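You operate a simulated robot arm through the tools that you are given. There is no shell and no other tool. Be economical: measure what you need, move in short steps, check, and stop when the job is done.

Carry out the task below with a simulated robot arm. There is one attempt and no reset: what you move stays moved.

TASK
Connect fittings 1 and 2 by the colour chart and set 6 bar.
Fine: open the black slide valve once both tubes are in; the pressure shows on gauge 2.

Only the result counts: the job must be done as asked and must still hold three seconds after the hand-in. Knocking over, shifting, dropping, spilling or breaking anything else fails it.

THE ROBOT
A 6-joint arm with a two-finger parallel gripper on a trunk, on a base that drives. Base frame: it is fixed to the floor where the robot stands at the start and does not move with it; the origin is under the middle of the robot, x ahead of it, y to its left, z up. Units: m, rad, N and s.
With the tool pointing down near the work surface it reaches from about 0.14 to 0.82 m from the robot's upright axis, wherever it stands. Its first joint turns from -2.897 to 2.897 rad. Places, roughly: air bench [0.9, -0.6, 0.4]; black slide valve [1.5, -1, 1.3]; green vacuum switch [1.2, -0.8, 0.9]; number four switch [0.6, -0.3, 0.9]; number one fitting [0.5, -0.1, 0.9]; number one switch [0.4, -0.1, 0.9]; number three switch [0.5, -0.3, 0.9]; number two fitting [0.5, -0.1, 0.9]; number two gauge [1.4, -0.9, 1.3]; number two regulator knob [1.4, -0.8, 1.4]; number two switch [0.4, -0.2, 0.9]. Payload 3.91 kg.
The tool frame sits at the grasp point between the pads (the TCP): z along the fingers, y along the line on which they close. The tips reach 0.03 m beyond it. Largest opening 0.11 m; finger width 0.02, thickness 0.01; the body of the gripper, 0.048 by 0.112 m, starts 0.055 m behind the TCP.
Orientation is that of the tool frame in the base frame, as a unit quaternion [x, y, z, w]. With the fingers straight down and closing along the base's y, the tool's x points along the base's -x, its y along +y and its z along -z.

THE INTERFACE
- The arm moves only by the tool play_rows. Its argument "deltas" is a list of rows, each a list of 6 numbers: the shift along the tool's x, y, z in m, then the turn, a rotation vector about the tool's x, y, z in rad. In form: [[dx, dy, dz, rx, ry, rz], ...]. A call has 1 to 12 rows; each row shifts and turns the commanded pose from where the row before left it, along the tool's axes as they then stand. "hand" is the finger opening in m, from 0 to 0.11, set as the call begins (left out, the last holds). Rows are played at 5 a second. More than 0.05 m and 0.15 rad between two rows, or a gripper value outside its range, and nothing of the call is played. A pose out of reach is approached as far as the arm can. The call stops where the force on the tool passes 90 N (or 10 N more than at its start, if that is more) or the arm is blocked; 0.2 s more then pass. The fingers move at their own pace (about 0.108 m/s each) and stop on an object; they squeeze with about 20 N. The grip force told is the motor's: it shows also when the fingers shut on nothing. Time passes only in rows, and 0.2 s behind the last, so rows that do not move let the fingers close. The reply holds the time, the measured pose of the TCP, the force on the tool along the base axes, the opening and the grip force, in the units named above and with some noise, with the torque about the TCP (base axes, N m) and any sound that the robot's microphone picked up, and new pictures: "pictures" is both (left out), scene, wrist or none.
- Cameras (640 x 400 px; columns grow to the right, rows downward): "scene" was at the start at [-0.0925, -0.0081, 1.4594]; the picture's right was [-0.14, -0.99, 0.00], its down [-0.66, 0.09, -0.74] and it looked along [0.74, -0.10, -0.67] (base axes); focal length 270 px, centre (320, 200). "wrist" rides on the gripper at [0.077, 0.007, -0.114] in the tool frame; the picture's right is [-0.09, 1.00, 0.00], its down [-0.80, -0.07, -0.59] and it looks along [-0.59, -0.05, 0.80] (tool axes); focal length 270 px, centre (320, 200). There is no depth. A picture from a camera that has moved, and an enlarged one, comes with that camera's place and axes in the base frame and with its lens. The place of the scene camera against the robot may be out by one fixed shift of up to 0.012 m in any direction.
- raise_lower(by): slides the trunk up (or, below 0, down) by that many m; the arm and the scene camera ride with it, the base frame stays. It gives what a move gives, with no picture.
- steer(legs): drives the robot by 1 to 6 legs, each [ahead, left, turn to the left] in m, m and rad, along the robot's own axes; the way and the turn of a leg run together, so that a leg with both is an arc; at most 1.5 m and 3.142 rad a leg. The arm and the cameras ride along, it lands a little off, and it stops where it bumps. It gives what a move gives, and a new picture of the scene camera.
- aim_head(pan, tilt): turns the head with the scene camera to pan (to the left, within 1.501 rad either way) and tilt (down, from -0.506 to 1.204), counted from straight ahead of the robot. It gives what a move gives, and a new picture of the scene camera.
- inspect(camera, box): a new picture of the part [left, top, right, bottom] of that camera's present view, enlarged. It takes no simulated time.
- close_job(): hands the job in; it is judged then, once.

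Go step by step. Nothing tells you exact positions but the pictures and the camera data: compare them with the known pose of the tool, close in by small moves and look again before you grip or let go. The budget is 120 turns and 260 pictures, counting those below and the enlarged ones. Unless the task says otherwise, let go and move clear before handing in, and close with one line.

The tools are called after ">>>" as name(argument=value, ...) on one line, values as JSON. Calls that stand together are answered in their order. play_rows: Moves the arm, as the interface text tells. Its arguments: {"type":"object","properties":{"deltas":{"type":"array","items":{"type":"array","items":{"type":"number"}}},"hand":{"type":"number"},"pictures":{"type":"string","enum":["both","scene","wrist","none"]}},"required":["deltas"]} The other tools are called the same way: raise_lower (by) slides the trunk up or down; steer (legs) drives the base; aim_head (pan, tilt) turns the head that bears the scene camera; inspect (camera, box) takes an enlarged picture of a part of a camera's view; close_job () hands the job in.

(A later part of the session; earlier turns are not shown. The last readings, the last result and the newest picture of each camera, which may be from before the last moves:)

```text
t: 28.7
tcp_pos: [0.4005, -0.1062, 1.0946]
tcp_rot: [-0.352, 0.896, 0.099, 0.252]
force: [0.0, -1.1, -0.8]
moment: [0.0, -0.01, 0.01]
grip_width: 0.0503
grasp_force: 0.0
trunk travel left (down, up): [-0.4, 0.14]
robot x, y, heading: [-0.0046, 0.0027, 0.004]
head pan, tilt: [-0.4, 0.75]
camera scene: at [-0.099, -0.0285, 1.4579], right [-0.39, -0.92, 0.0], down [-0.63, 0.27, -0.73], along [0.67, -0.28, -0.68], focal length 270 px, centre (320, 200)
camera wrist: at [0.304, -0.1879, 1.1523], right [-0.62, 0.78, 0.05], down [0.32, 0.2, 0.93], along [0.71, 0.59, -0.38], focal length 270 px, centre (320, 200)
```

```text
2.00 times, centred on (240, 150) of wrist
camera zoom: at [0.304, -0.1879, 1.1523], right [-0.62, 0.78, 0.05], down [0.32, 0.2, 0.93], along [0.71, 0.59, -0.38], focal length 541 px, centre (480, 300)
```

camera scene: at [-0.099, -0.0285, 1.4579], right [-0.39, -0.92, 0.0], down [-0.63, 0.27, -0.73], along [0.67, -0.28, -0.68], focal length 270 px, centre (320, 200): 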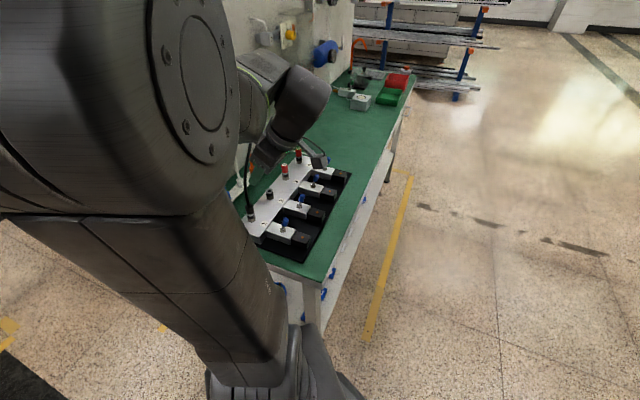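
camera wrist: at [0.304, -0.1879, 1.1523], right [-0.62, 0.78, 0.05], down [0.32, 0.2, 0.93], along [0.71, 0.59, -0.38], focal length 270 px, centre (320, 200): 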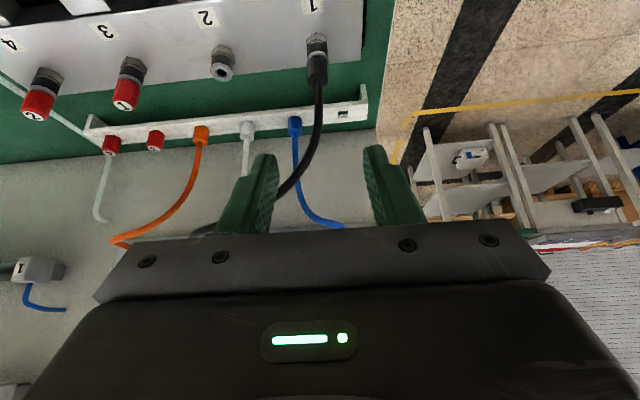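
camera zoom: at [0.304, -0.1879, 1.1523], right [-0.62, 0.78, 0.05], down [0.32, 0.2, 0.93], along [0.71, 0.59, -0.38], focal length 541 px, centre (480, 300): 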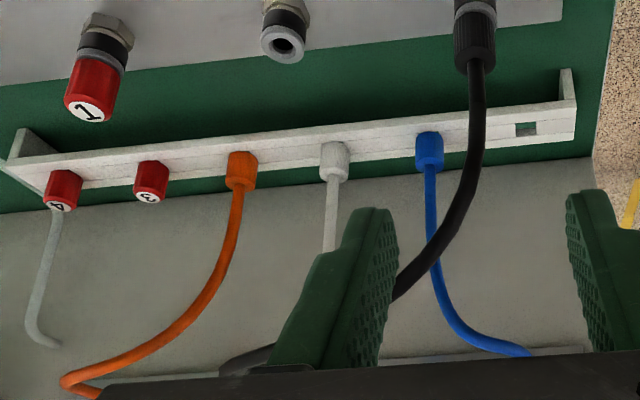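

The black tube rises and arcs to the wall. I slide sideways to face the white end, staying well in front, and look again.

>>> play_rows(deltas=[[0, -0.04, 0, 0, 0, 0], [0, -0.04, 0, 0, 0, 0], [0, -0.029, 0, 0, 0, 0], [0, 0, 0, 0, 0, 0]], hand=0.045, pictures="both")

>>> inspect(camera="wrist", box=[160, 50, 480, 250])

>>> aim_head(pan=-0.25, tilt=0.6)

```text
t: 29.7
tcp_pos: [0.478, -0.1885, 1.0955]
tcp_rot: [-0.352, 0.896, 0.099, 0.253]
force: [-0.4, -0.9, -0.3]
moment: [0.02, 0.0, -0.01]
grip_width: 0.0447
grasp_force: 0.0
trunk travel left (down, up): [-0.4, 0.14]
robot x, y, heading: [0.0025, 0.0007, 0.001]
head pan, tilt: [-0.4, 0.75]
camera scene: at [-0.0989, -0.0288, 1.458], right [-0.39, -0.92, 0.0], down [-0.63, 0.27, -0.73], along [0.67, -0.28, -0.68], focal length 270 px, centre (320, 200)
camera wrist: at [0.3816, -0.2695, 1.1512], right [-0.62, 0.78, 0.05], down [0.32, 0.2, 0.93], along [0.71, 0.59, -0.38], focal length 270 px, centre (320, 200)
```

scene: 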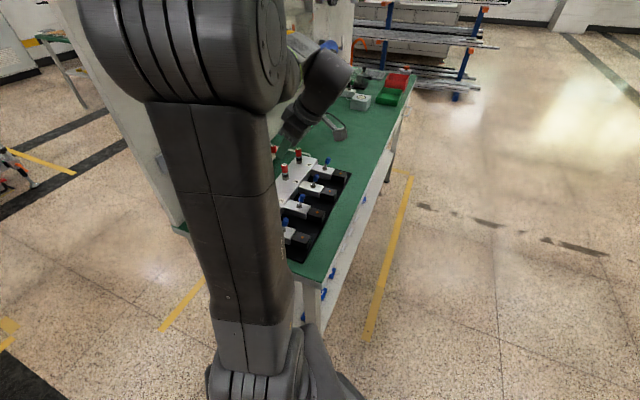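
wrist: 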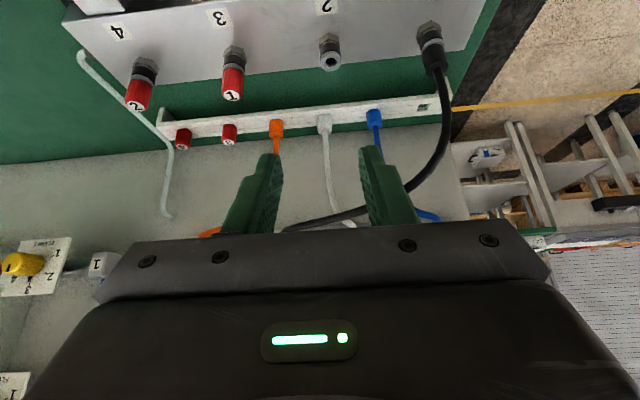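

```text
2.00 times, centred on (320, 150) of wrist
camera zoom: at [0.3816, -0.2695, 1.1512], right [-0.62, 0.78, 0.05], down [0.32, 0.2, 0.93], along [0.71, 0.59, -0.38], focal length 541 px, centre (320, 300)
```

zoom: 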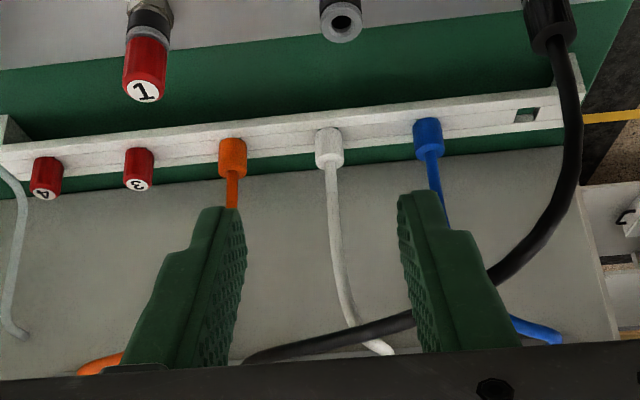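

```text
t: 30.4
tcp_pos: [0.4782, -0.19, 1.0949]
tcp_rot: [-0.352, 0.896, 0.099, 0.253]
force: [1.3, -0.6, -0.5]
moment: [-0.02, 0.01, 0.0]
grip_width: 0.0449
grasp_force: 0.1
trunk travel left (down, up): [-0.4, 0.14]
robot x, y, heading: [0.0009, 0.002, 0.0]
head pan, tilt: [-0.25, 0.6]
camera scene: at [-0.0896, -0.0184, 1.4708], right [-0.25, -0.97, 0.0], down [-0.55, 0.14, -0.82], along [0.8, -0.2, -0.57], focal length 270 px, centre (320, 200)
```

scene: 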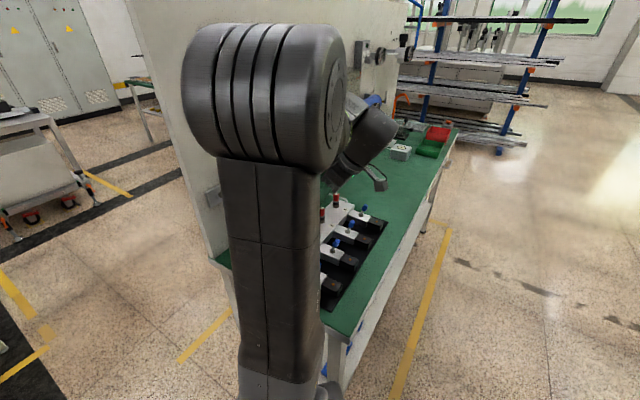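

White collar estimate (0.618, -0.058, 0.903). I approach to 3 cm short and verify.

>>> play_rows(deltas=[[-0.013, 0, 0.042, 0, 0, 0], [-0.013, 0, 0.042, 0, 0, 0], [-0.013, 0, 0.042, 0, 0, 0], [-0.013, 0, 0.042, 0, 0, 0], [-0.012, 0, 0.04, 0, 0, 0], [0, 0, 0, 0, 0, 0]], pictures="wrist")

>>> inspect(camera="wrist", box=[200, 80, 440, 230])

```text
t: 31.8
tcp_pos: [0.595, -0.0768, 0.9526]
tcp_rot: [-0.352, 0.896, 0.1, 0.253]
force: [-0.8, -0.2, 0.1]
moment: [0.0, -0.01, 0.01]
grip_width: 0.045
grasp_force: 0.1
trunk travel left (down, up): [-0.4, 0.14]
robot x, y, heading: [0.0002, 0.0005, -0.001]
head pan, tilt: [-0.25, 0.6]
camera wrist: at [0.498, -0.1573, 1.0089], right [-0.62, 0.78, 0.05], down [0.32, 0.2, 0.93], along [0.71, 0.59, -0.38], focal length 270 px, centre (320, 200)
```

wrist: 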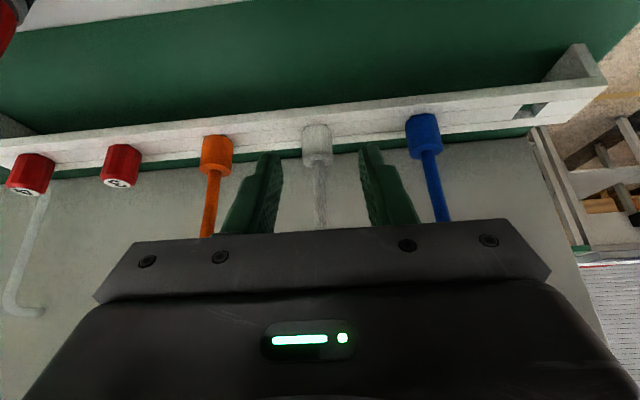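

```text
2.67 times, centred on (320, 155) of wrist
camera zoom: at [0.498, -0.1573, 1.0089], right [-0.62, 0.78, 0.05], down [0.32, 0.2, 0.93], along [0.71, 0.59, -0.38], focal length 721 px, centre (320, 320)
```

zoom: 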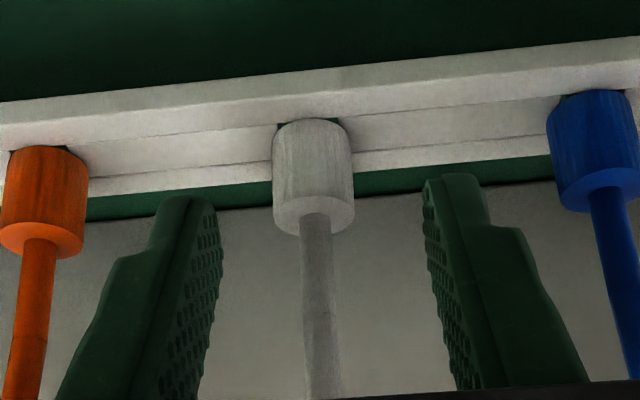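

Well lined up. Final approach and grip.

>>> play_rows(deltas=[[-0.001, -0.0008, 0.015, 0, 0, 0], [-0.001, -0.0007, 0.0145, 0, 0, 0], [0, 0, 0, 0, 0, 0]], pictures="none")

>>> inspect(camera="wrist", box=[200, 80, 440, 230])

```text
t: 32.6
tcp_pos: [0.6088, -0.0651, 0.9264]
tcp_rot: [-0.353, 0.895, 0.1, 0.252]
force: [0.8, 0.7, 0.4]
moment: [0.01, -0.01, 0.01]
grip_width: 0.0451
grasp_force: 0.1
trunk travel left (down, up): [-0.4, 0.14]
robot x, y, heading: [0.0011, 0.0013, 0.001]
head pan, tilt: [-0.25, 0.6]
```

```text
2.67 times, centred on (320, 155) of wrist
camera zoom: at [0.5111, -0.1462, 0.9838], right [-0.62, 0.78, 0.05], down [0.32, 0.2, 0.93], along [0.71, 0.59, -0.38], focal length 721 px, centre (320, 320)
```

zoom: 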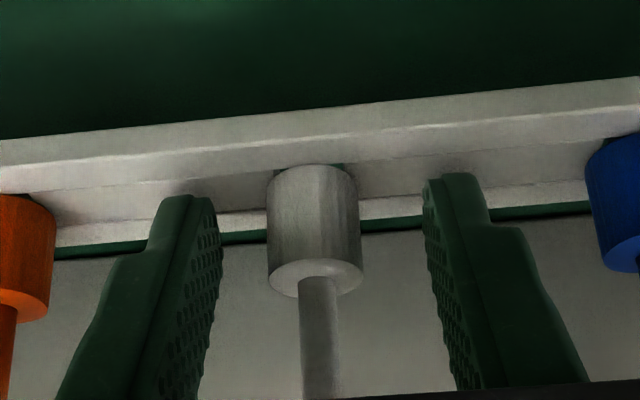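

>>> play_rows(deltas=[[0, -0.0015, 0, 0, 0, 0], [0, 0, 0, 0, 0, 0]], pictures="none")

>>> play_rows(deltas=[[0, 0, 0, 0, 0, 0], [0, 0, 0, 0, 0, 0], [0, 0, 0, 0, 0, 0]], hand=0.0, pictures="none")

>>> play_rows(deltas=[[-0.0052, 0, -0.0085, 0, 0, 0], [-0.0052, 0, -0.0085, 0, 0, 0], [-0.0052, 0, -0.0085, 0, 0, 0], [-0.0052, 0, -0.0085, 0, 0, 0], [-0.0052, 0, -0.0085, 0, 0, 0], [-0.0052, 0, -0.0085, 0, 0, 0], [0, 0, 0, 0, 0, 0]], pictures="wrist")

>>> inspect(camera="wrist", box=[200, 80, 440, 230])

```text
t: 33.2
tcp_pos: [0.6092, -0.0648, 0.9272]
tcp_rot: [-0.352, 0.896, 0.099, 0.253]
force: [0.4, -0.5, 0.3]
moment: [0.04, -0.02, -0.02]
grip_width: 0.0449
grasp_force: 0.1
trunk travel left (down, up): [-0.4, 0.14]
robot x, y, heading: [0.0001, 0.0009, 0.001]
head pan, tilt: [-0.25, 0.6]
```

```text
t: 34.0
tcp_pos: [0.6091, -0.0662, 0.9266]
tcp_rot: [-0.353, 0.896, 0.099, 0.252]
force: [0.1, 0.2, -0.8]
moment: [-0.02, 0.03, 0.03]
grip_width: 0.0181
grasp_force: 20.0
trunk travel left (down, up): [-0.4, 0.14]
robot x, y, heading: [-0.0012, -0.0002, -0.001]
head pan, tilt: [-0.25, 0.6]
```

```text
t: 35.6
tcp_pos: [0.6096, -0.067, 0.9871]
tcp_rot: [-0.352, 0.896, 0.099, 0.253]
force: [-0.4, 0.2, 0.1]
moment: [-0.01, 0.0, 0.01]
grip_width: 0.018
grasp_force: 20.1
trunk travel left (down, up): [-0.4, 0.14]
robot x, y, heading: [0.0018, -0.0007, 0.003]
head pan, tilt: [-0.25, 0.6]
camera wrist: at [0.512, -0.1475, 1.0432], right [-0.62, 0.78, 0.05], down [0.32, 0.2, 0.93], along [0.71, 0.59, -0.38], focal length 270 px, centre (320, 200)
```

wrist: 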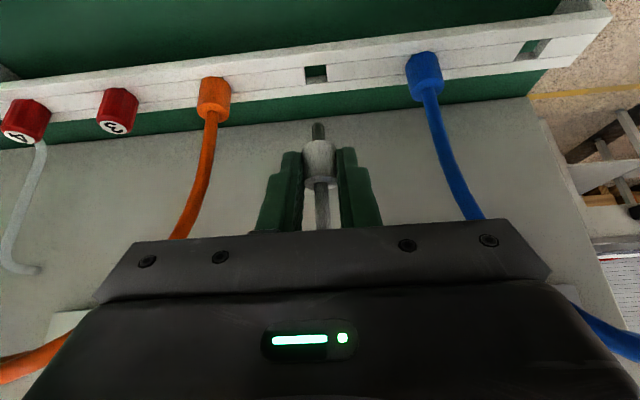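

```text
2.67 times, centred on (320, 155) of wrist
camera zoom: at [0.512, -0.1475, 1.0432], right [-0.62, 0.78, 0.05], down [0.32, 0.2, 0.93], along [0.71, 0.59, -0.38], focal length 721 px, centre (320, 320)
```

zoom: 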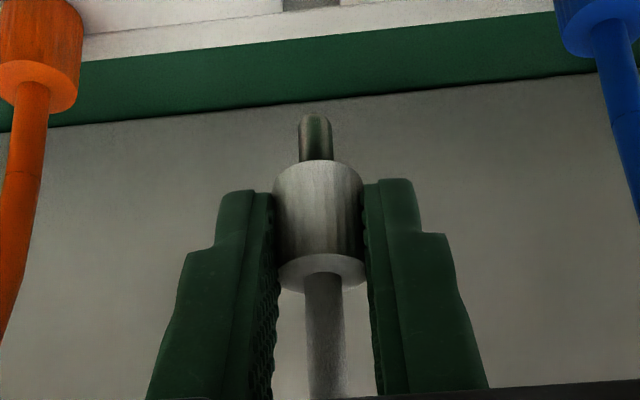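

White grasped just like black. Fitting 2 estimate (0.522, -0.129, 0.920); I carry the plug above it.

>>> play_rows(deltas=[[-0.0136, 0, -0.0222, 0, 0, 0], [0.0253, 0.0034, -0.0155, 0, 0, 0], [0.0253, 0.0034, -0.0155, 0, 0, 0], [0.0252, 0.0034, -0.0155, 0, 0, 0], [0.0252, 0.0034, -0.0155, 0, 0, 0], [0, 0, 0, 0, 0, 0], [0, 0, 0, 0, 0, 0]], pictures="wrist")

>>> inspect(camera="wrist", box=[200, 50, 440, 200])

```text
t: 37.2
tcp_pos: [0.5157, -0.1389, 1.0118]
tcp_rot: [-0.352, 0.896, 0.099, 0.253]
force: [-0.1, 0.5, 0.2]
moment: [0.02, -0.01, -0.02]
grip_width: 0.0181
grasp_force: 20.1
trunk travel left (down, up): [-0.4, 0.14]
robot x, y, heading: [0.0021, 0.0002, -0.0]
head pan, tilt: [-0.25, 0.6]
camera wrist: at [0.4186, -0.2195, 1.0681], right [-0.62, 0.78, 0.05], down [0.32, 0.2, 0.93], along [0.71, 0.59, -0.38], focal length 270 px, centre (320, 200)
```

wrist: 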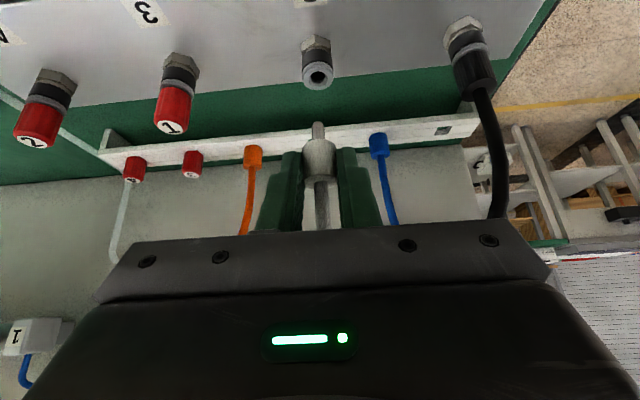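

```text
2.67 times, centred on (320, 125) of wrist
camera zoom: at [0.4186, -0.2195, 1.0681], right [-0.62, 0.78, 0.05], down [0.32, 0.2, 0.93], along [0.71, 0.59, -0.38], focal length 721 px, centre (320, 400)
```

zoom: 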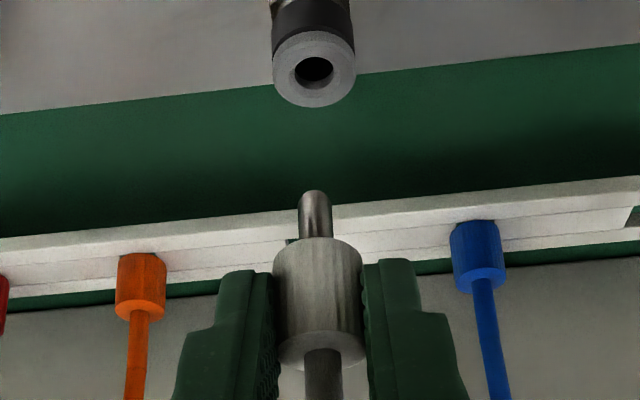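

Nearly the same alignment as before. I lower it to just above the fitting and check.

>>> play_rows(deltas=[[0.008, 0, 0.015, 0, 0, 0], [0.0075, 0, 0.014, 0, 0, 0], [0.003, 0, 0.005, 0, 0, 0], [0, 0, 0, 0, 0, 0]], pictures="none")

>>> inspect(camera="wrist", box=[240, 80, 400, 180])

```text
t: 38.2
tcp_pos: [0.5155, -0.1364, 0.9733]
tcp_rot: [-0.352, 0.896, 0.1, 0.253]
force: [-0.2, 0.2, 0.4]
moment: [-0.01, 0.02, -0.01]
grip_width: 0.0182
grasp_force: 20.2
trunk travel left (down, up): [-0.4, 0.14]
robot x, y, heading: [0.0021, 0.0001, -0.0]
head pan, tilt: [-0.25, 0.6]
```

```text
4.00 times, centred on (320, 130) of wrist
camera zoom: at [0.4193, -0.2172, 1.0299], right [-0.62, 0.78, 0.05], down [0.32, 0.2, 0.93], along [0.71, 0.59, -0.38], focal length 1081 px, centre (320, 480)
```

zoom: 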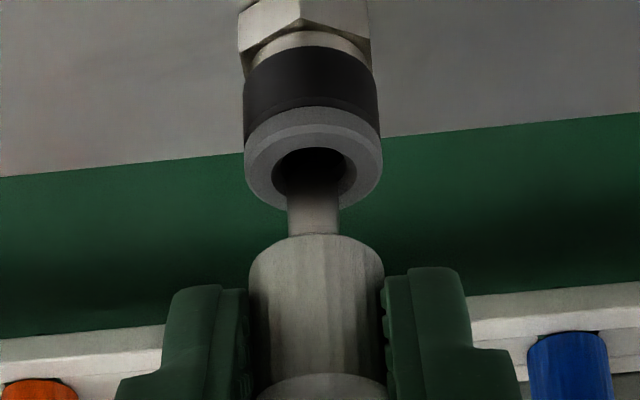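

The nose is entering the bore. I push it home.

>>> play_rows(deltas=[[0.0021, 0, 0.0034, 0, 0, 0], [0.0021, 0, 0.0034, 0, 0, 0], [0.0021, 0, 0.0034, 0, 0, 0], [0.0021, 0, 0.0034, 0, 0, 0], [0.0021, 0, 0.0034, 0, 0, 0], [0.0021, 0, 0.0034, 0, 0, 0], [0, 0, 0, 0, 0, 0]], pictures="none")

>>> inspect(camera="wrist", box=[240, 80, 400, 180])

```text
t: 39.8
tcp_pos: [0.5157, -0.1349, 0.9548]
tcp_rot: [-0.352, 0.895, 0.097, 0.256]
force: [4.7, -1.5, 57.2]
moment: [0.54, -0.19, -0.03]
grip_width: 0.0183
grasp_force: 19.6
trunk travel left (down, up): [-0.4, 0.14]
robot x, y, heading: [0.0001, -0.0029, 0.002]
head pan, tilt: [-0.25, 0.6]
```

```text
4.00 times, centred on (320, 130) of wrist
camera zoom: at [0.4175, -0.2166, 1.0112], right [-0.62, 0.78, 0.04], down [0.31, 0.2, 0.93], along [0.72, 0.59, -0.37], focal length 1081 px, centre (320, 480)
```

zoom: 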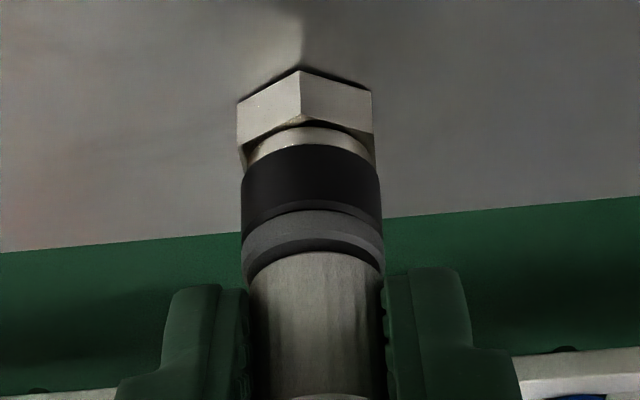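

There is a thin dark gap, so I press a bit more.

>>> play_rows(deltas=[[0.001, 0, 0.0017, 0, 0, 0], [0.001, 0, 0.0017, 0, 0, 0], [0, 0, 0, 0, 0, 0], [0, 0, 0, 0, 0, 0]], pictures="none")

>>> inspect(camera="wrist", box=[240, 80, 400, 180])

```text
t: 40.8
tcp_pos: [0.5152, -0.1353, 0.9552]
tcp_rot: [-0.354, 0.893, 0.093, 0.26]
force: [-0.3, 0.1, 88.7]
moment: [1.01, 0.08, -0.5]
grip_width: 0.0184
grasp_force: 19.9
trunk travel left (down, up): [-0.4, 0.14]
robot x, y, heading: [-0.001, 0.0005, 0.001]
head pan, tilt: [-0.25, 0.6]
```

```text
4.00 times, centred on (320, 130) of wrist
camera zoom: at [0.4166, -0.2162, 1.0105], right [-0.62, 0.78, 0.03], down [0.3, 0.21, 0.93], along [0.72, 0.59, -0.37], focal length 1081 px, centre (320, 480)
```

zoom: 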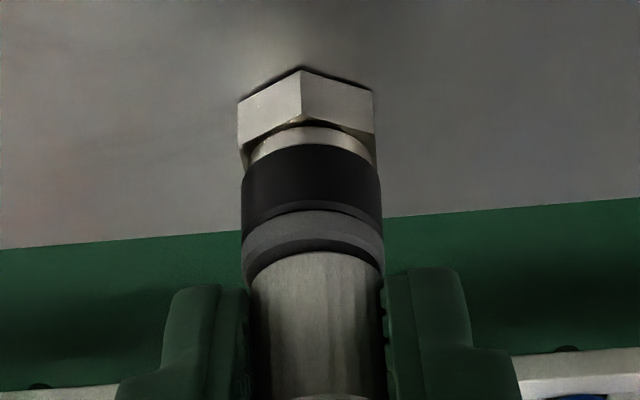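

Hard stop reached. I relax and release.

>>> play_rows(deltas=[[-0.0022, 0, -0.0035, 0, 0, 0], [-0.0018, 0, -0.003, 0, 0, 0], [0, 0, 0, 0, 0, 0]], pictures="none")

>>> play_rows(deltas=[[0, 0, 0, 0, 0, 0], [0, 0, 0, 0, 0, 0]], hand=0.05, pictures="none")

>>> inspect(camera="wrist", box=[200, 80, 440, 230])

```text
t: 41.6
tcp_pos: [0.5163, -0.1365, 0.9556]
tcp_rot: [-0.353, 0.895, 0.099, 0.254]
force: [9.5, -5.0, 33.2]
moment: [0.03, -0.44, 0.16]
grip_width: 0.0182
grasp_force: 19.8
trunk travel left (down, up): [-0.4, 0.14]
robot x, y, heading: [0.0022, -0.0037, -0.002]
head pan, tilt: [-0.25, 0.6]
```

```text
t: 42.2
tcp_pos: [0.5162, -0.1349, 0.9544]
tcp_rot: [-0.352, 0.896, 0.1, 0.252]
force: [1.1, 0.7, 0.0]
moment: [0.0, -0.01, -0.01]
grip_width: 0.0499
grasp_force: 0.1
trunk travel left (down, up): [-0.4, 0.14]
robot x, y, heading: [-0.0031, -0.0001, -0.003]
head pan, tilt: [-0.25, 0.6]
```

```text
2.67 times, centred on (320, 155) of wrist
camera zoom: at [0.4179, -0.2161, 1.0104], right [-0.62, 0.78, 0.05], down [0.32, 0.2, 0.92], along [0.71, 0.59, -0.38], focal length 721 px, centre (320, 320)
```

zoom: 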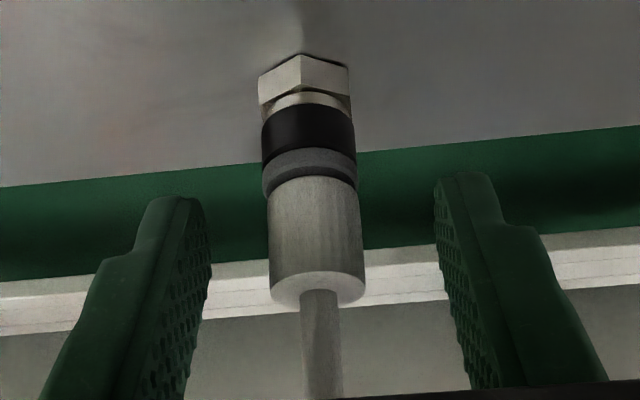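

Both tubes are seated. I retreat upward and then drive along the bench toward the regulator.

>>> play_rows(deltas=[[0, 0, -0.03, 0, 0, 0], [0, 0, -0.04, 0, 0, 0], [0, 0, -0.05, 0, 0, 0], [-0.01, 0, -0.045, 0, 0, 0], [-0.02, 0, -0.04, 0, 0, 0], [-0.02, 0, -0.04, 0, 0, 0], [0, 0, 0, 0, 0, 0]], pictures="wrist")

>>> aim_head(pan=-0.7, tilt=0.7)

```text
t: 43.8
tcp_pos: [0.4521, -0.1923, 1.1902]
tcp_rot: [-0.353, 0.895, 0.099, 0.253]
force: [-0.4, 0.6, 0.4]
moment: [0.0, -0.02, 0.0]
grip_width: 0.05
grasp_force: 0.1
trunk travel left (down, up): [-0.4, 0.14]
robot x, y, heading: [0.0012, 0.002, 0.001]
head pan, tilt: [-0.25, 0.6]
camera wrist: at [0.3547, -0.2736, 1.2465], right [-0.62, 0.78, 0.05], down [0.32, 0.2, 0.93], along [0.71, 0.59, -0.38], focal length 270 px, centre (320, 200)
```

wrist: 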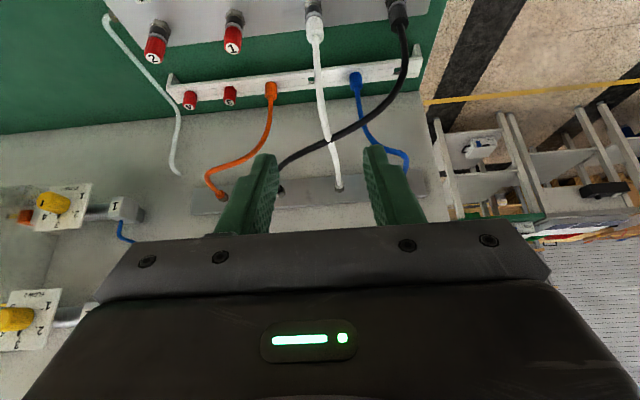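

```text
t: 44.7
tcp_pos: [0.4528, -0.1918, 1.1897]
tcp_rot: [-0.352, 0.896, 0.1, 0.253]
force: [0.0, 0.2, 0.3]
moment: [0.01, -0.01, 0.02]
grip_width: 0.0502
grasp_force: 0.1
trunk travel left (down, up): [-0.4, 0.14]
robot x, y, heading: [-0.0035, 0.0001, -0.0]
head pan, tilt: [-0.7, 0.7]
camera scene: at [-0.1102, -0.0511, 1.4622], right [-0.64, -0.77, 0.0], down [-0.49, 0.41, -0.77], along [0.59, -0.49, -0.64], focal length 270 px, centre (320, 200)
```

scene: 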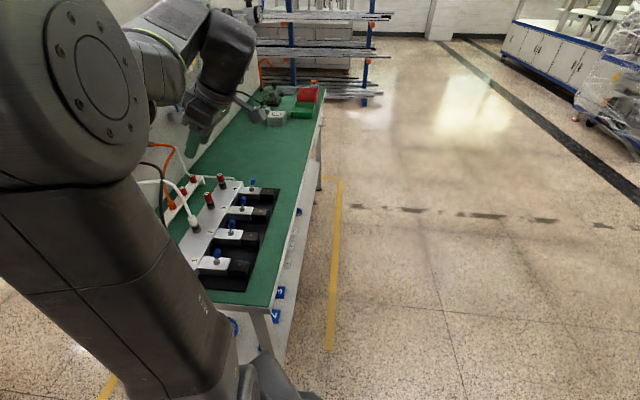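

The floor beside the bench is clear. I drive back from the bench, turn to face the wall, and slide right along the bench.

>>> steer(legs=[[-0.26, -0.25, 0], [0, 0, 0.76]])

>>> aim_head(pan=-0.9, tilt=0.4)

```text
t: 49.1
tcp_pos: [0.1947, -0.0804, 1.1894]
tcp_rot: [-0.659, 0.701, 0.186, 0.198]
force: [-0.1, 0.1, 0.0]
moment: [-0.01, 0.01, 0.0]
grip_width: 0.0501
grasp_force: 0.2
trunk travel left (down, up): [-0.4, 0.14]
robot x, y, heading: [-0.2665, -0.2482, 0.762]
head pan, tilt: [-0.7, 0.7]
camera scene: at [-0.3095, -0.3599, 1.4622], right [0.06, -1.0, 0.0], down [-0.64, -0.04, -0.76], along [0.76, 0.05, -0.64], focal length 270 px, centre (320, 200)
```

scene: 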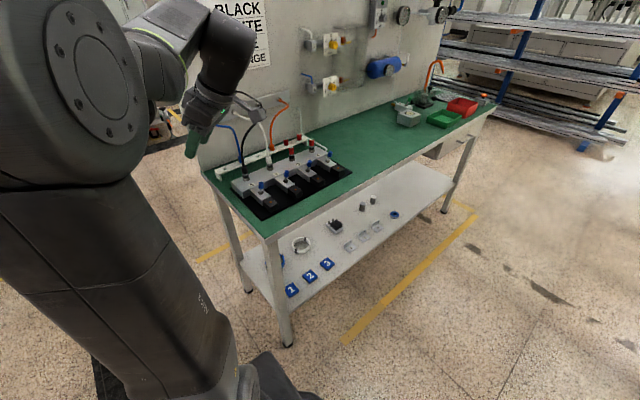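

```text
t: 49.9
tcp_pos: [0.1946, -0.0791, 1.1897]
tcp_rot: [-0.66, 0.701, 0.186, 0.197]
force: [-0.6, 0.6, 0.6]
moment: [-0.02, 0.0, 0.01]
grip_width: 0.0501
grasp_force: 0.0
trunk travel left (down, up): [-0.4, 0.14]
robot x, y, heading: [-0.27, -0.2487, 0.76]
head pan, tilt: [-0.901, 0.4]
camera scene: at [-0.3026, -0.378, 1.489], right [-0.14, -0.99, 0.0], down [-0.39, 0.05, -0.92], along [0.91, -0.13, -0.39], focal length 270 px, centre (320, 200)
```

scene: 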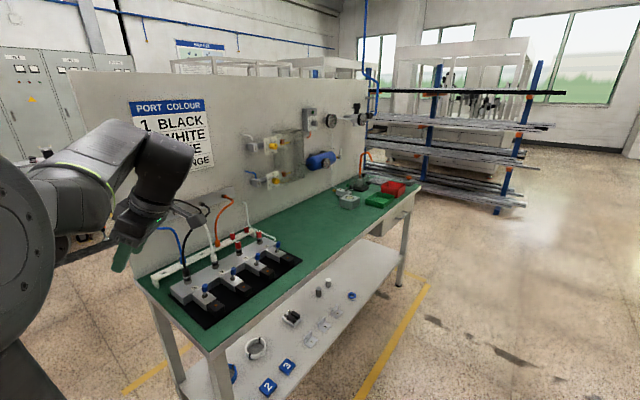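

>>> steer(legs=[[0, -1.4, 0]])

>>> aim_head(pan=-0.15, tilt=0.15)

```text
t: 57.0
tcp_pos: [1.1759, -1.127, 1.1888]
tcp_rot: [-0.656, 0.704, 0.185, 0.199]
force: [0.0, 0.2, 0.9]
moment: [-0.06, 0.0, -0.04]
grip_width: 0.0504
grasp_force: 0.0
trunk travel left (down, up): [-0.4, 0.14]
robot x, y, heading: [0.7126, -1.291, 0.746]
head pan, tilt: [-0.901, 0.4]
camera scene: at [0.6757, -1.4201, 1.489], right [-0.15, -0.99, 0.0], down [-0.38, 0.06, -0.92], along [0.91, -0.14, -0.39], focal length 270 px, centre (320, 200)
```

scene: 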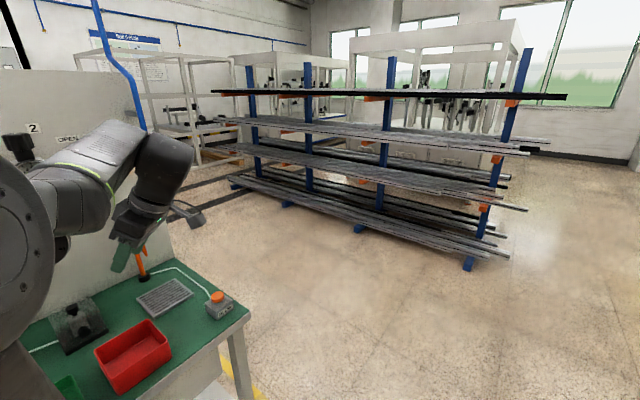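

```text
t: 58.1
tcp_pos: [1.1751, -1.1268, 1.1882]
tcp_rot: [-0.657, 0.704, 0.185, 0.198]
force: [-0.6, -1.3, -0.9]
moment: [0.02, -0.01, 0.02]
grip_width: 0.0501
grasp_force: 0.1
trunk travel left (down, up): [-0.4, 0.14]
robot x, y, heading: [0.7135, -1.2942, 0.751]
head pan, tilt: [-0.15, 0.15]
camera scene: at [0.6608, -1.3538, 1.5123], right [0.56, -0.83, 0.0], down [-0.12, -0.08, -0.99], along [0.82, 0.56, -0.15], focal length 270 px, centre (320, 200)
```

scene: 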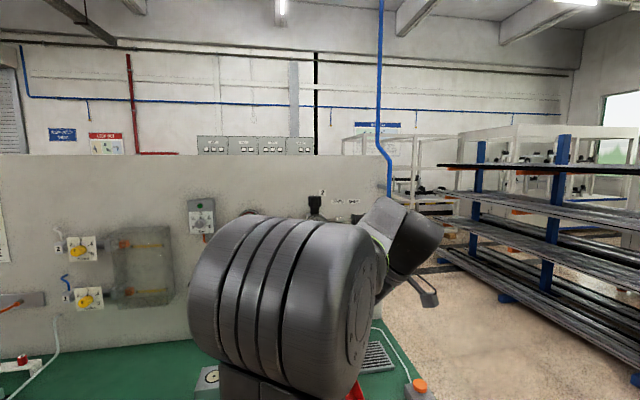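

I'm in front of the regulator, but the shoulder hides it. I yaw the tool to face the wall and raise its pitch so the wrist camera can see.

>>> play_rows(deltas=[[0, 0, 0, 0.0785, 0, 0.128], [0, 0, 0, 0.0785, 0, 0.128], [0, 0, 0, 0.0785, 0, 0.128], [0, 0, 0, 0.0785, 0, 0.128], [0, 0, 0, 0.0785, 0, 0.128], [0, 0, 0, 0, -0.15, 0], [0, 0, 0, 0, -0.15, 0], [0, 0, 0, 0, -0.15, 0], [0, 0, 0, 0, -0.15, 0], [0, 0, 0, 0, 0, 0]], pictures="both")

>>> inspect(camera="wrist", box=[120, 0, 520, 250])

```text
t: 60.3
tcp_pos: [1.1764, -1.1288, 1.1892]
tcp_rot: [-0.307, 0.781, 0.199, 0.506]
force: [0.3, 0.2, -0.2]
moment: [0.0, -0.04, -0.01]
grip_width: 0.0497
grasp_force: 0.0
trunk travel left (down, up): [-0.4, 0.14]
robot x, y, heading: [0.7146, -1.293, 0.753]
head pan, tilt: [-0.15, 0.15]
camera scene: at [0.6607, -1.3538, 1.5123], right [0.56, -0.83, 0.0], down [-0.12, -0.08, -0.99], along [0.82, 0.56, -0.15], focal length 270 px, centre (320, 200)
camera wrist: at [1.0715, -1.2156, 1.1651], right [-0.65, 0.76, 0.08], down [-0.11, -0.2, 0.97], along [0.75, 0.62, 0.21], focal length 270 px, centre (320, 200)
```

scene: 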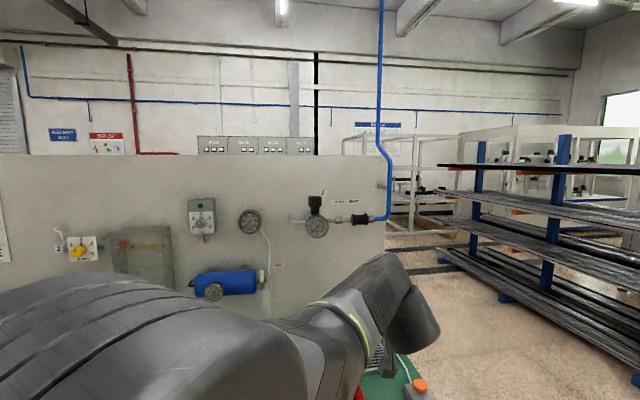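
wrist: 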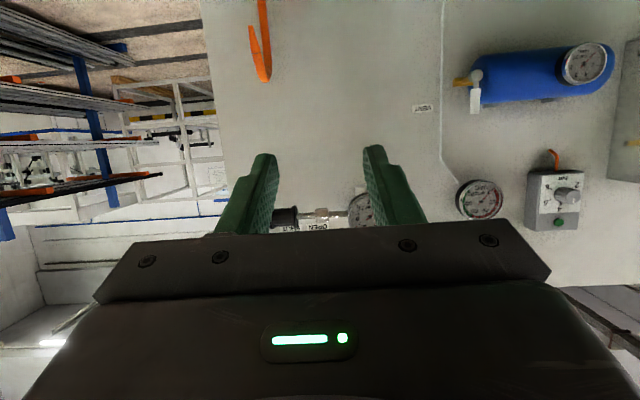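

```text
1.60 times, centred on (320, 125) of wrist
camera zoom: at [1.0715, -1.2156, 1.1651], right [-0.65, 0.76, 0.08], down [-0.11, -0.2, 0.97], along [0.75, 0.62, 0.21], focal length 432 px, centre (320, 320)
```

zoom: 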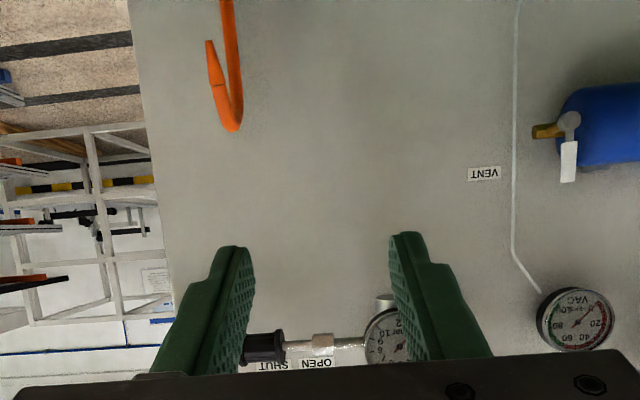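

Now the scene camera sees it directly. I zoom in.

>>> inspect(camera="scene", box=[280, 180, 400, 255])

>>> inspect(camera="scene", box=[300, 190, 340, 245])

```text
5.33 times, centred on (340, 218) of scene
camera zoom: at [0.6607, -1.3538, 1.5123], right [0.56, -0.83, 0.0], down [-0.12, -0.08, -0.99], along [0.82, 0.56, -0.15], focal length 1438 px, centre (213, 107)
```

zoom: 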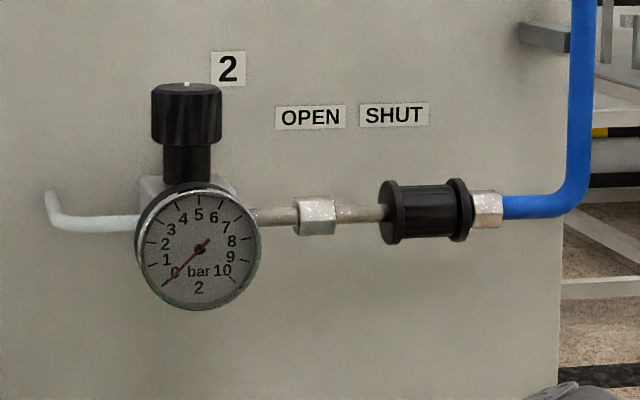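

```text
7.27 times, centred on (320, 218) of scene
camera zoom: at [0.6607, -1.3538, 1.5123], right [0.56, -0.83, 0.0], down [-0.12, -0.08, -0.99], along [0.82, 0.56, -0.15], focal length 1961 px, centre (320, 73)
```

zoom: 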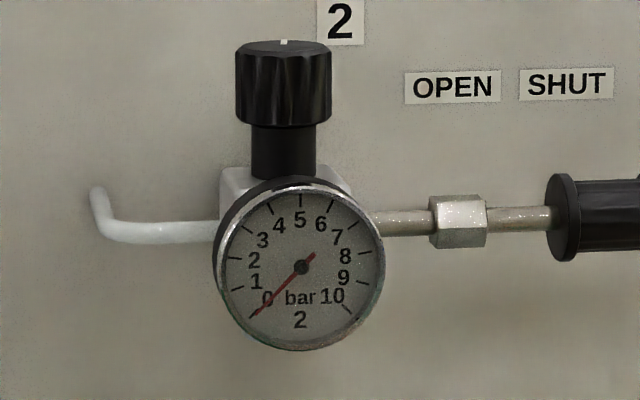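

Gauge 2 reads 0; the black sleeve slides along the pipe from SHUT (right) to OPEN (left); the knob has a vertical axis. Sleeve is at about (1.485, -0.957, 1.303), knob at about (1.377, -0.845, 1.376). I drive a little closer.

>>> steer(legs=[[0.14, 0, 0]])

>>> raise_lower(by=0.1)

>>> aim_head(pan=-0.2, tilt=0.35)

```text
t: 61.6
tcp_pos: [1.2809, -1.0323, 1.1884]
tcp_rot: [-0.306, 0.782, 0.198, 0.506]
force: [0.2, 0.3, -0.6]
moment: [0.01, 0.01, 0.01]
grip_width: 0.0499
grasp_force: 0.0
trunk travel left (down, up): [-0.4, 0.14]
robot x, y, heading: [0.8141, -1.196, 0.748]
head pan, tilt: [-0.15, 0.15]
camera scene: at [0.7647, -1.2571, 1.5123], right [0.56, -0.83, 0.0], down [-0.12, -0.08, -0.99], along [0.82, 0.56, -0.15], focal length 270 px, centre (320, 200)
```

scene: 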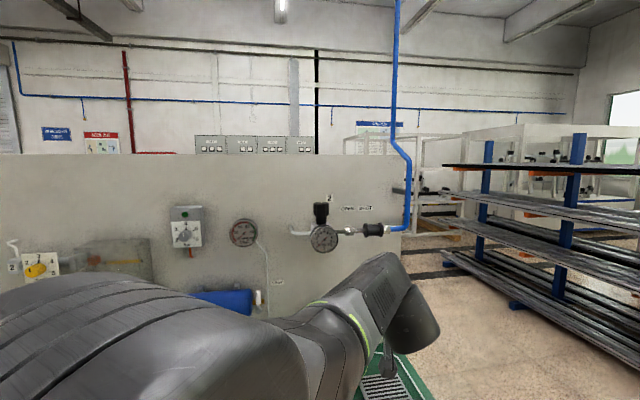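

```text
t: 63.0
tcp_pos: [1.2807, -1.0331, 1.2888]
tcp_rot: [-0.305, 0.782, 0.198, 0.507]
force: [0.6, 0.3, -0.1]
moment: [0.0, -0.01, -0.02]
grip_width: 0.0501
grasp_force: 0.0
trunk travel left (down, up): [-0.5, 0.04]
robot x, y, heading: [0.8214, -1.2003, 0.747]
head pan, tilt: [-0.15, 0.15]
```

```text
t: 63.7
tcp_pos: [1.2795, -1.0322, 1.29]
tcp_rot: [-0.306, 0.782, 0.198, 0.506]
force: [0.1, 0.0, -0.3]
moment: [-0.01, 0.01, 0.04]
grip_width: 0.05
grasp_force: 0.1
trunk travel left (down, up): [-0.5, 0.04]
robot x, y, heading: [0.8151, -1.1994, 0.744]
head pan, tilt: [-0.201, 0.351]
camera scene: at [0.7671, -1.2613, 1.5937], right [0.52, -0.85, 0.0], down [-0.29, -0.18, -0.94], along [0.8, 0.49, -0.34], focal length 270 px, centre (320, 200)
```

scene: 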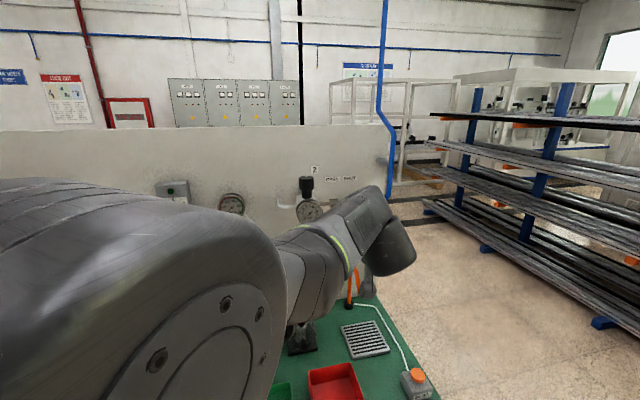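

I level the tool and roll it 90° so the fingers close vertically on the sleeve, with the camera on the right.

>>> play_rows(deltas=[[0, 0, 0, 0, -0.14, 0], [0, 0, 0, 0, -0.14, 0], [0, 0, 0, 0, -0.14, 0], [0, 0, 0, 0, 0, -0.15], [0, 0, 0, 0, 0, -0.15], [0, 0, 0, 0, 0, -0.15], [0, 0, 0, 0, 0, -0.15], [0, 0, 0, 0, 0, -0.15], [0, 0, 0, 0, 0, -0.15], [0, 0, 0, 0, 0, -0.15], [0, 0, 0, 0, 0, -0.15], [0, 0, 0, 0, 0, -0.15]], pictures="none")

>>> play_rows(deltas=[[0, 0, 0, 0, 0, -0.11], [0, 0, 0, 0, 0, -0.11], [0, 0, 0, 0, 0, 0], [0, 0, 0, 0, 0, 0]], hand=0.07, pictures="both")

>>> inspect(camera="wrist", box=[160, 40, 480, 240])

```text
t: 66.3
tcp_pos: [1.2669, -1.0391, 1.3601]
tcp_rot: [-0.616, 0.358, -0.207, 0.67]
force: [-0.1, -0.8, 0.2]
moment: [-0.03, -0.02, -0.04]
grip_width: 0.05
grasp_force: 0.1
out of reach, approached as far as the arm can: row 10, 11, 12
trunk travel left (down, up): [-0.5, 0.04]
robot x, y, heading: [0.8179, -1.1984, 0.75]
head pan, tilt: [-0.201, 0.351]
```

```text
t: 67.3
tcp_pos: [1.2554, -1.0345, 1.4107]
tcp_rot: [0.65, -0.288, 0.281, -0.645]
force: [-0.6, -0.4, 0.3]
moment: [0.02, -0.03, -0.03]
grip_width: 0.0701
grasp_force: 0.1
out of reach, approached as far as the arm can: row 1, 2
trunk travel left (down, up): [-0.5, 0.04]
robot x, y, heading: [0.8151, -1.1974, 0.748]
head pan, tilt: [-0.201, 0.351]
camera scene: at [0.767, -1.2613, 1.5936], right [0.52, -0.85, 0.0], down [-0.29, -0.18, -0.94], along [0.8, 0.49, -0.34], focal length 270 px, centre (320, 200)
camera wrist: at [1.2216, -1.1687, 1.4044], right [-0.07, 0.06, -1.0], down [-0.98, 0.19, 0.08], along [0.19, 0.98, 0.05], focal length 270 px, centre (320, 200)
```

scene: 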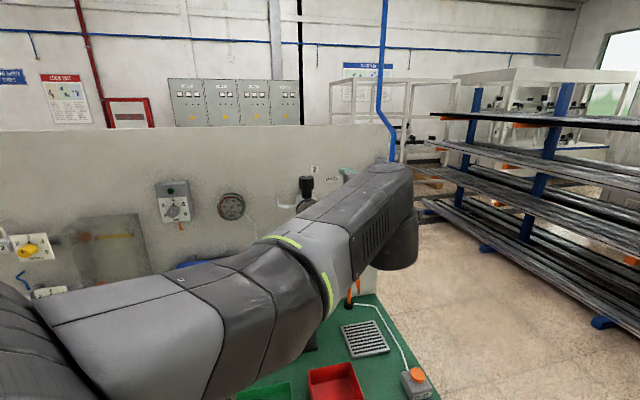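
wrist: 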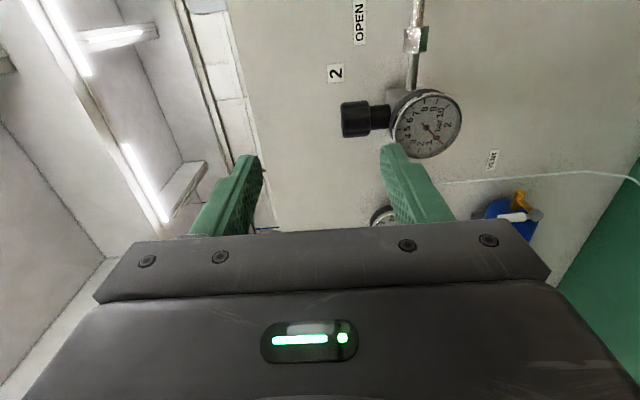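

```text
2.00 times, centred on (320, 140) of wrist
camera zoom: at [1.2216, -1.1687, 1.4044], right [-0.07, 0.06, -1.0], down [-0.98, 0.19, 0.08], along [0.19, 0.98, 0.05], focal length 541 px, centre (320, 320)
```

zoom: 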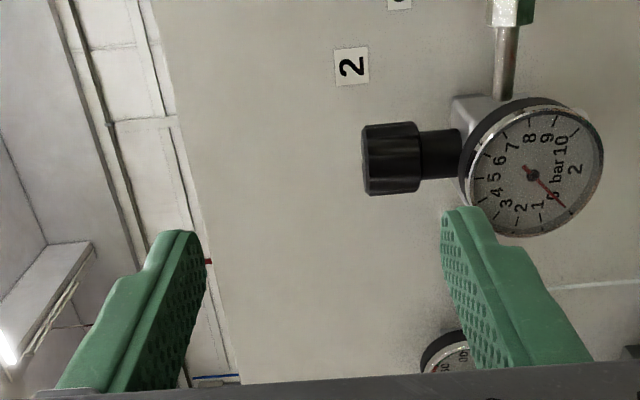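

That roll direction runs out of reach. I roll back the other way, to put the camera on the left instead.

>>> play_rows(deltas=[[0, 0, 0, 0, 0, 0.15], [0, 0, 0, 0, 0, 0.15], [0, 0, 0, 0, 0, 0.15], [0, 0, 0, 0, 0, 0.15], [0, 0, 0, 0, 0, 0.15], [0, 0, 0, 0, 0, 0.15], [0, 0, 0, 0, 0, 0.15], [0, 0, 0, 0, 0, 0.15], [0, 0, 0, 0, 0, 0.15], [0, 0, 0, 0, 0, 0.11], [0, 0, 0, 0, 0, 0.11], [0, 0, 0, 0, 0, 0]], pictures="none")

>>> play_rows(deltas=[[0, 0, 0, 0, 0, 0.15], [0, 0, 0, 0, 0, 0.15], [0, 0, 0, 0, 0, 0.15], [0, 0, 0, 0, 0, 0.15], [0, 0, 0, 0, 0, 0.15], [0, 0, 0, 0, 0, 0.15], [0, 0, 0, 0, 0, 0.15], [0, 0, 0, 0, 0, 0.15], [0, 0, 0, 0, 0, 0.15], [0, 0, 0, 0, 0, 0.11], [0, 0, 0, 0, 0, 0.11], [0, 0, 0, 0, 0, 0]], pictures="both")

```text
t: 69.9
tcp_pos: [1.255, -1.0361, 1.4118]
tcp_rot: [-0.258, 0.659, 0.258, 0.658]
force: [0.5, 0.4, 0.2]
moment: [0.01, 0.02, 0.0]
grip_width: 0.0699
grasp_force: 0.0
trunk travel left (down, up): [-0.5, 0.04]
robot x, y, heading: [0.8181, -1.1989, 0.746]
head pan, tilt: [-0.201, 0.351]
```

```text
t: 72.5
tcp_pos: [1.2546, -1.0363, 1.4123]
tcp_rot: [0.284, 0.649, 0.647, 0.282]
force: [-0.6, 0.3, 0.0]
moment: [0.01, -0.02, -0.03]
grip_width: 0.07
grasp_force: 0.1
trunk travel left (down, up): [-0.5, 0.04]
robot x, y, heading: [0.8196, -1.2004, 0.751]
head pan, tilt: [-0.201, 0.351]
camera scene: at [0.767, -1.2613, 1.5936], right [0.52, -0.85, 0.0], down [-0.29, -0.18, -0.94], along [0.8, 0.49, -0.34], focal length 270 px, centre (320, 200)
camera wrist: at [1.118, -1.0569, 1.4173], right [0.06, -0.06, 1.0], down [0.11, -0.99, -0.07], along [0.99, 0.11, -0.05], focal length 270 px, centre (320, 200)
```

scene: 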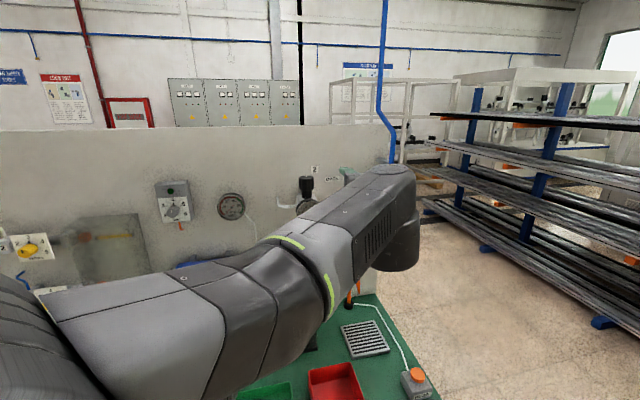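
wrist: 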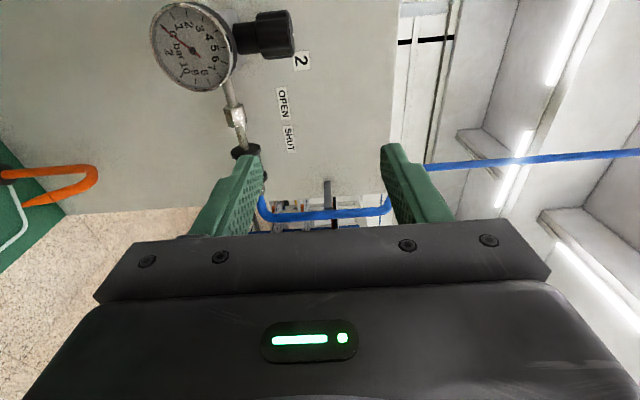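

The tool is now level with fingers closing vertically. I align with the sleeve (down 0.109, right 0.098), staying back from the wall, and look.

>>> play_rows(deltas=[[-0.033, -0.036, 0, 0, 0, 0], [-0.033, -0.036, 0, 0, 0, 0], [-0.032, -0.037, 0, 0, 0, 0], [0, 0, 0.04, 0, 0, 0], [0, 0, 0.04, 0, 0, 0], [0, 0, 0, 0, 0, 0], [0, 0, 0, 0, 0, 0]], pictures="both")

>>> inspect(camera="wrist", box=[160, 40, 480, 240])

```text
t: 74.1
tcp_pos: [1.3833, -1.0519, 1.3017]
tcp_rot: [0.283, 0.649, 0.647, 0.283]
force: [0.5, 1.2, -0.8]
moment: [-0.01, 0.0, 0.0]
grip_width: 0.07
grasp_force: 0.0
trunk travel left (down, up): [-0.5, 0.04]
robot x, y, heading: [0.8155, -1.1976, 0.745]
head pan, tilt: [-0.201, 0.351]
camera scene: at [0.767, -1.2613, 1.5936], right [0.52, -0.85, 0.0], down [-0.29, -0.18, -0.94], along [0.8, 0.49, -0.34], focal length 270 px, centre (320, 200)
camera wrist: at [1.2456, -1.0734, 1.3065], right [0.06, -0.06, 1.0], down [0.11, -0.99, -0.07], along [0.99, 0.11, -0.05], focal length 270 px, centre (320, 200)
```

scene: 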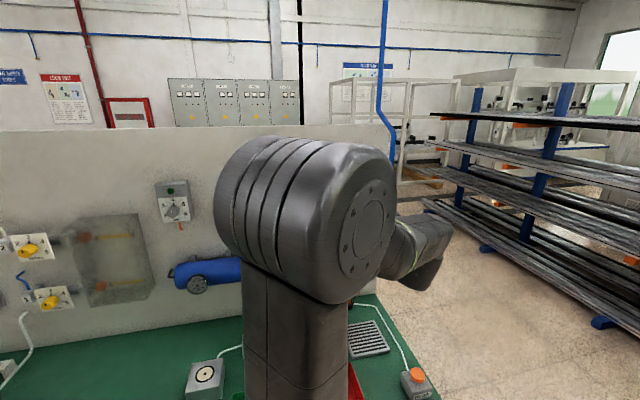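
wrist: 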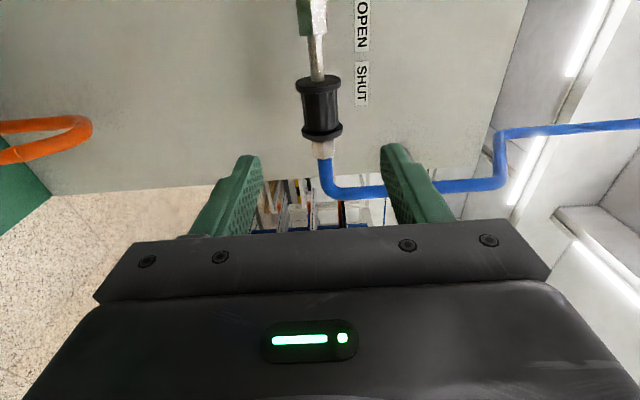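

```text
2.00 times, centred on (320, 140) of wrist
camera zoom: at [1.2456, -1.0734, 1.3065], right [0.06, -0.06, 1.0], down [0.11, -0.99, -0.07], along [0.99, 0.11, -0.05], focal length 541 px, centre (320, 320)
```

zoom: 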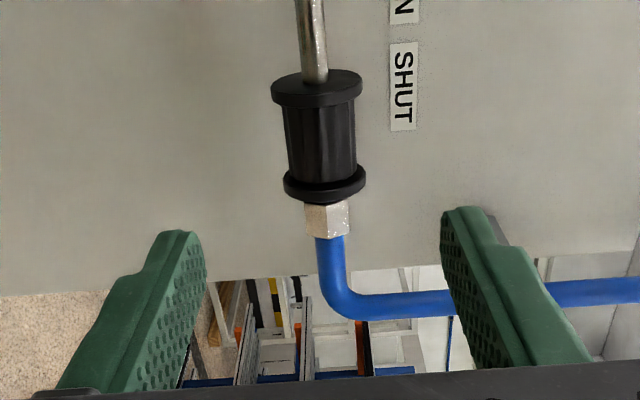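

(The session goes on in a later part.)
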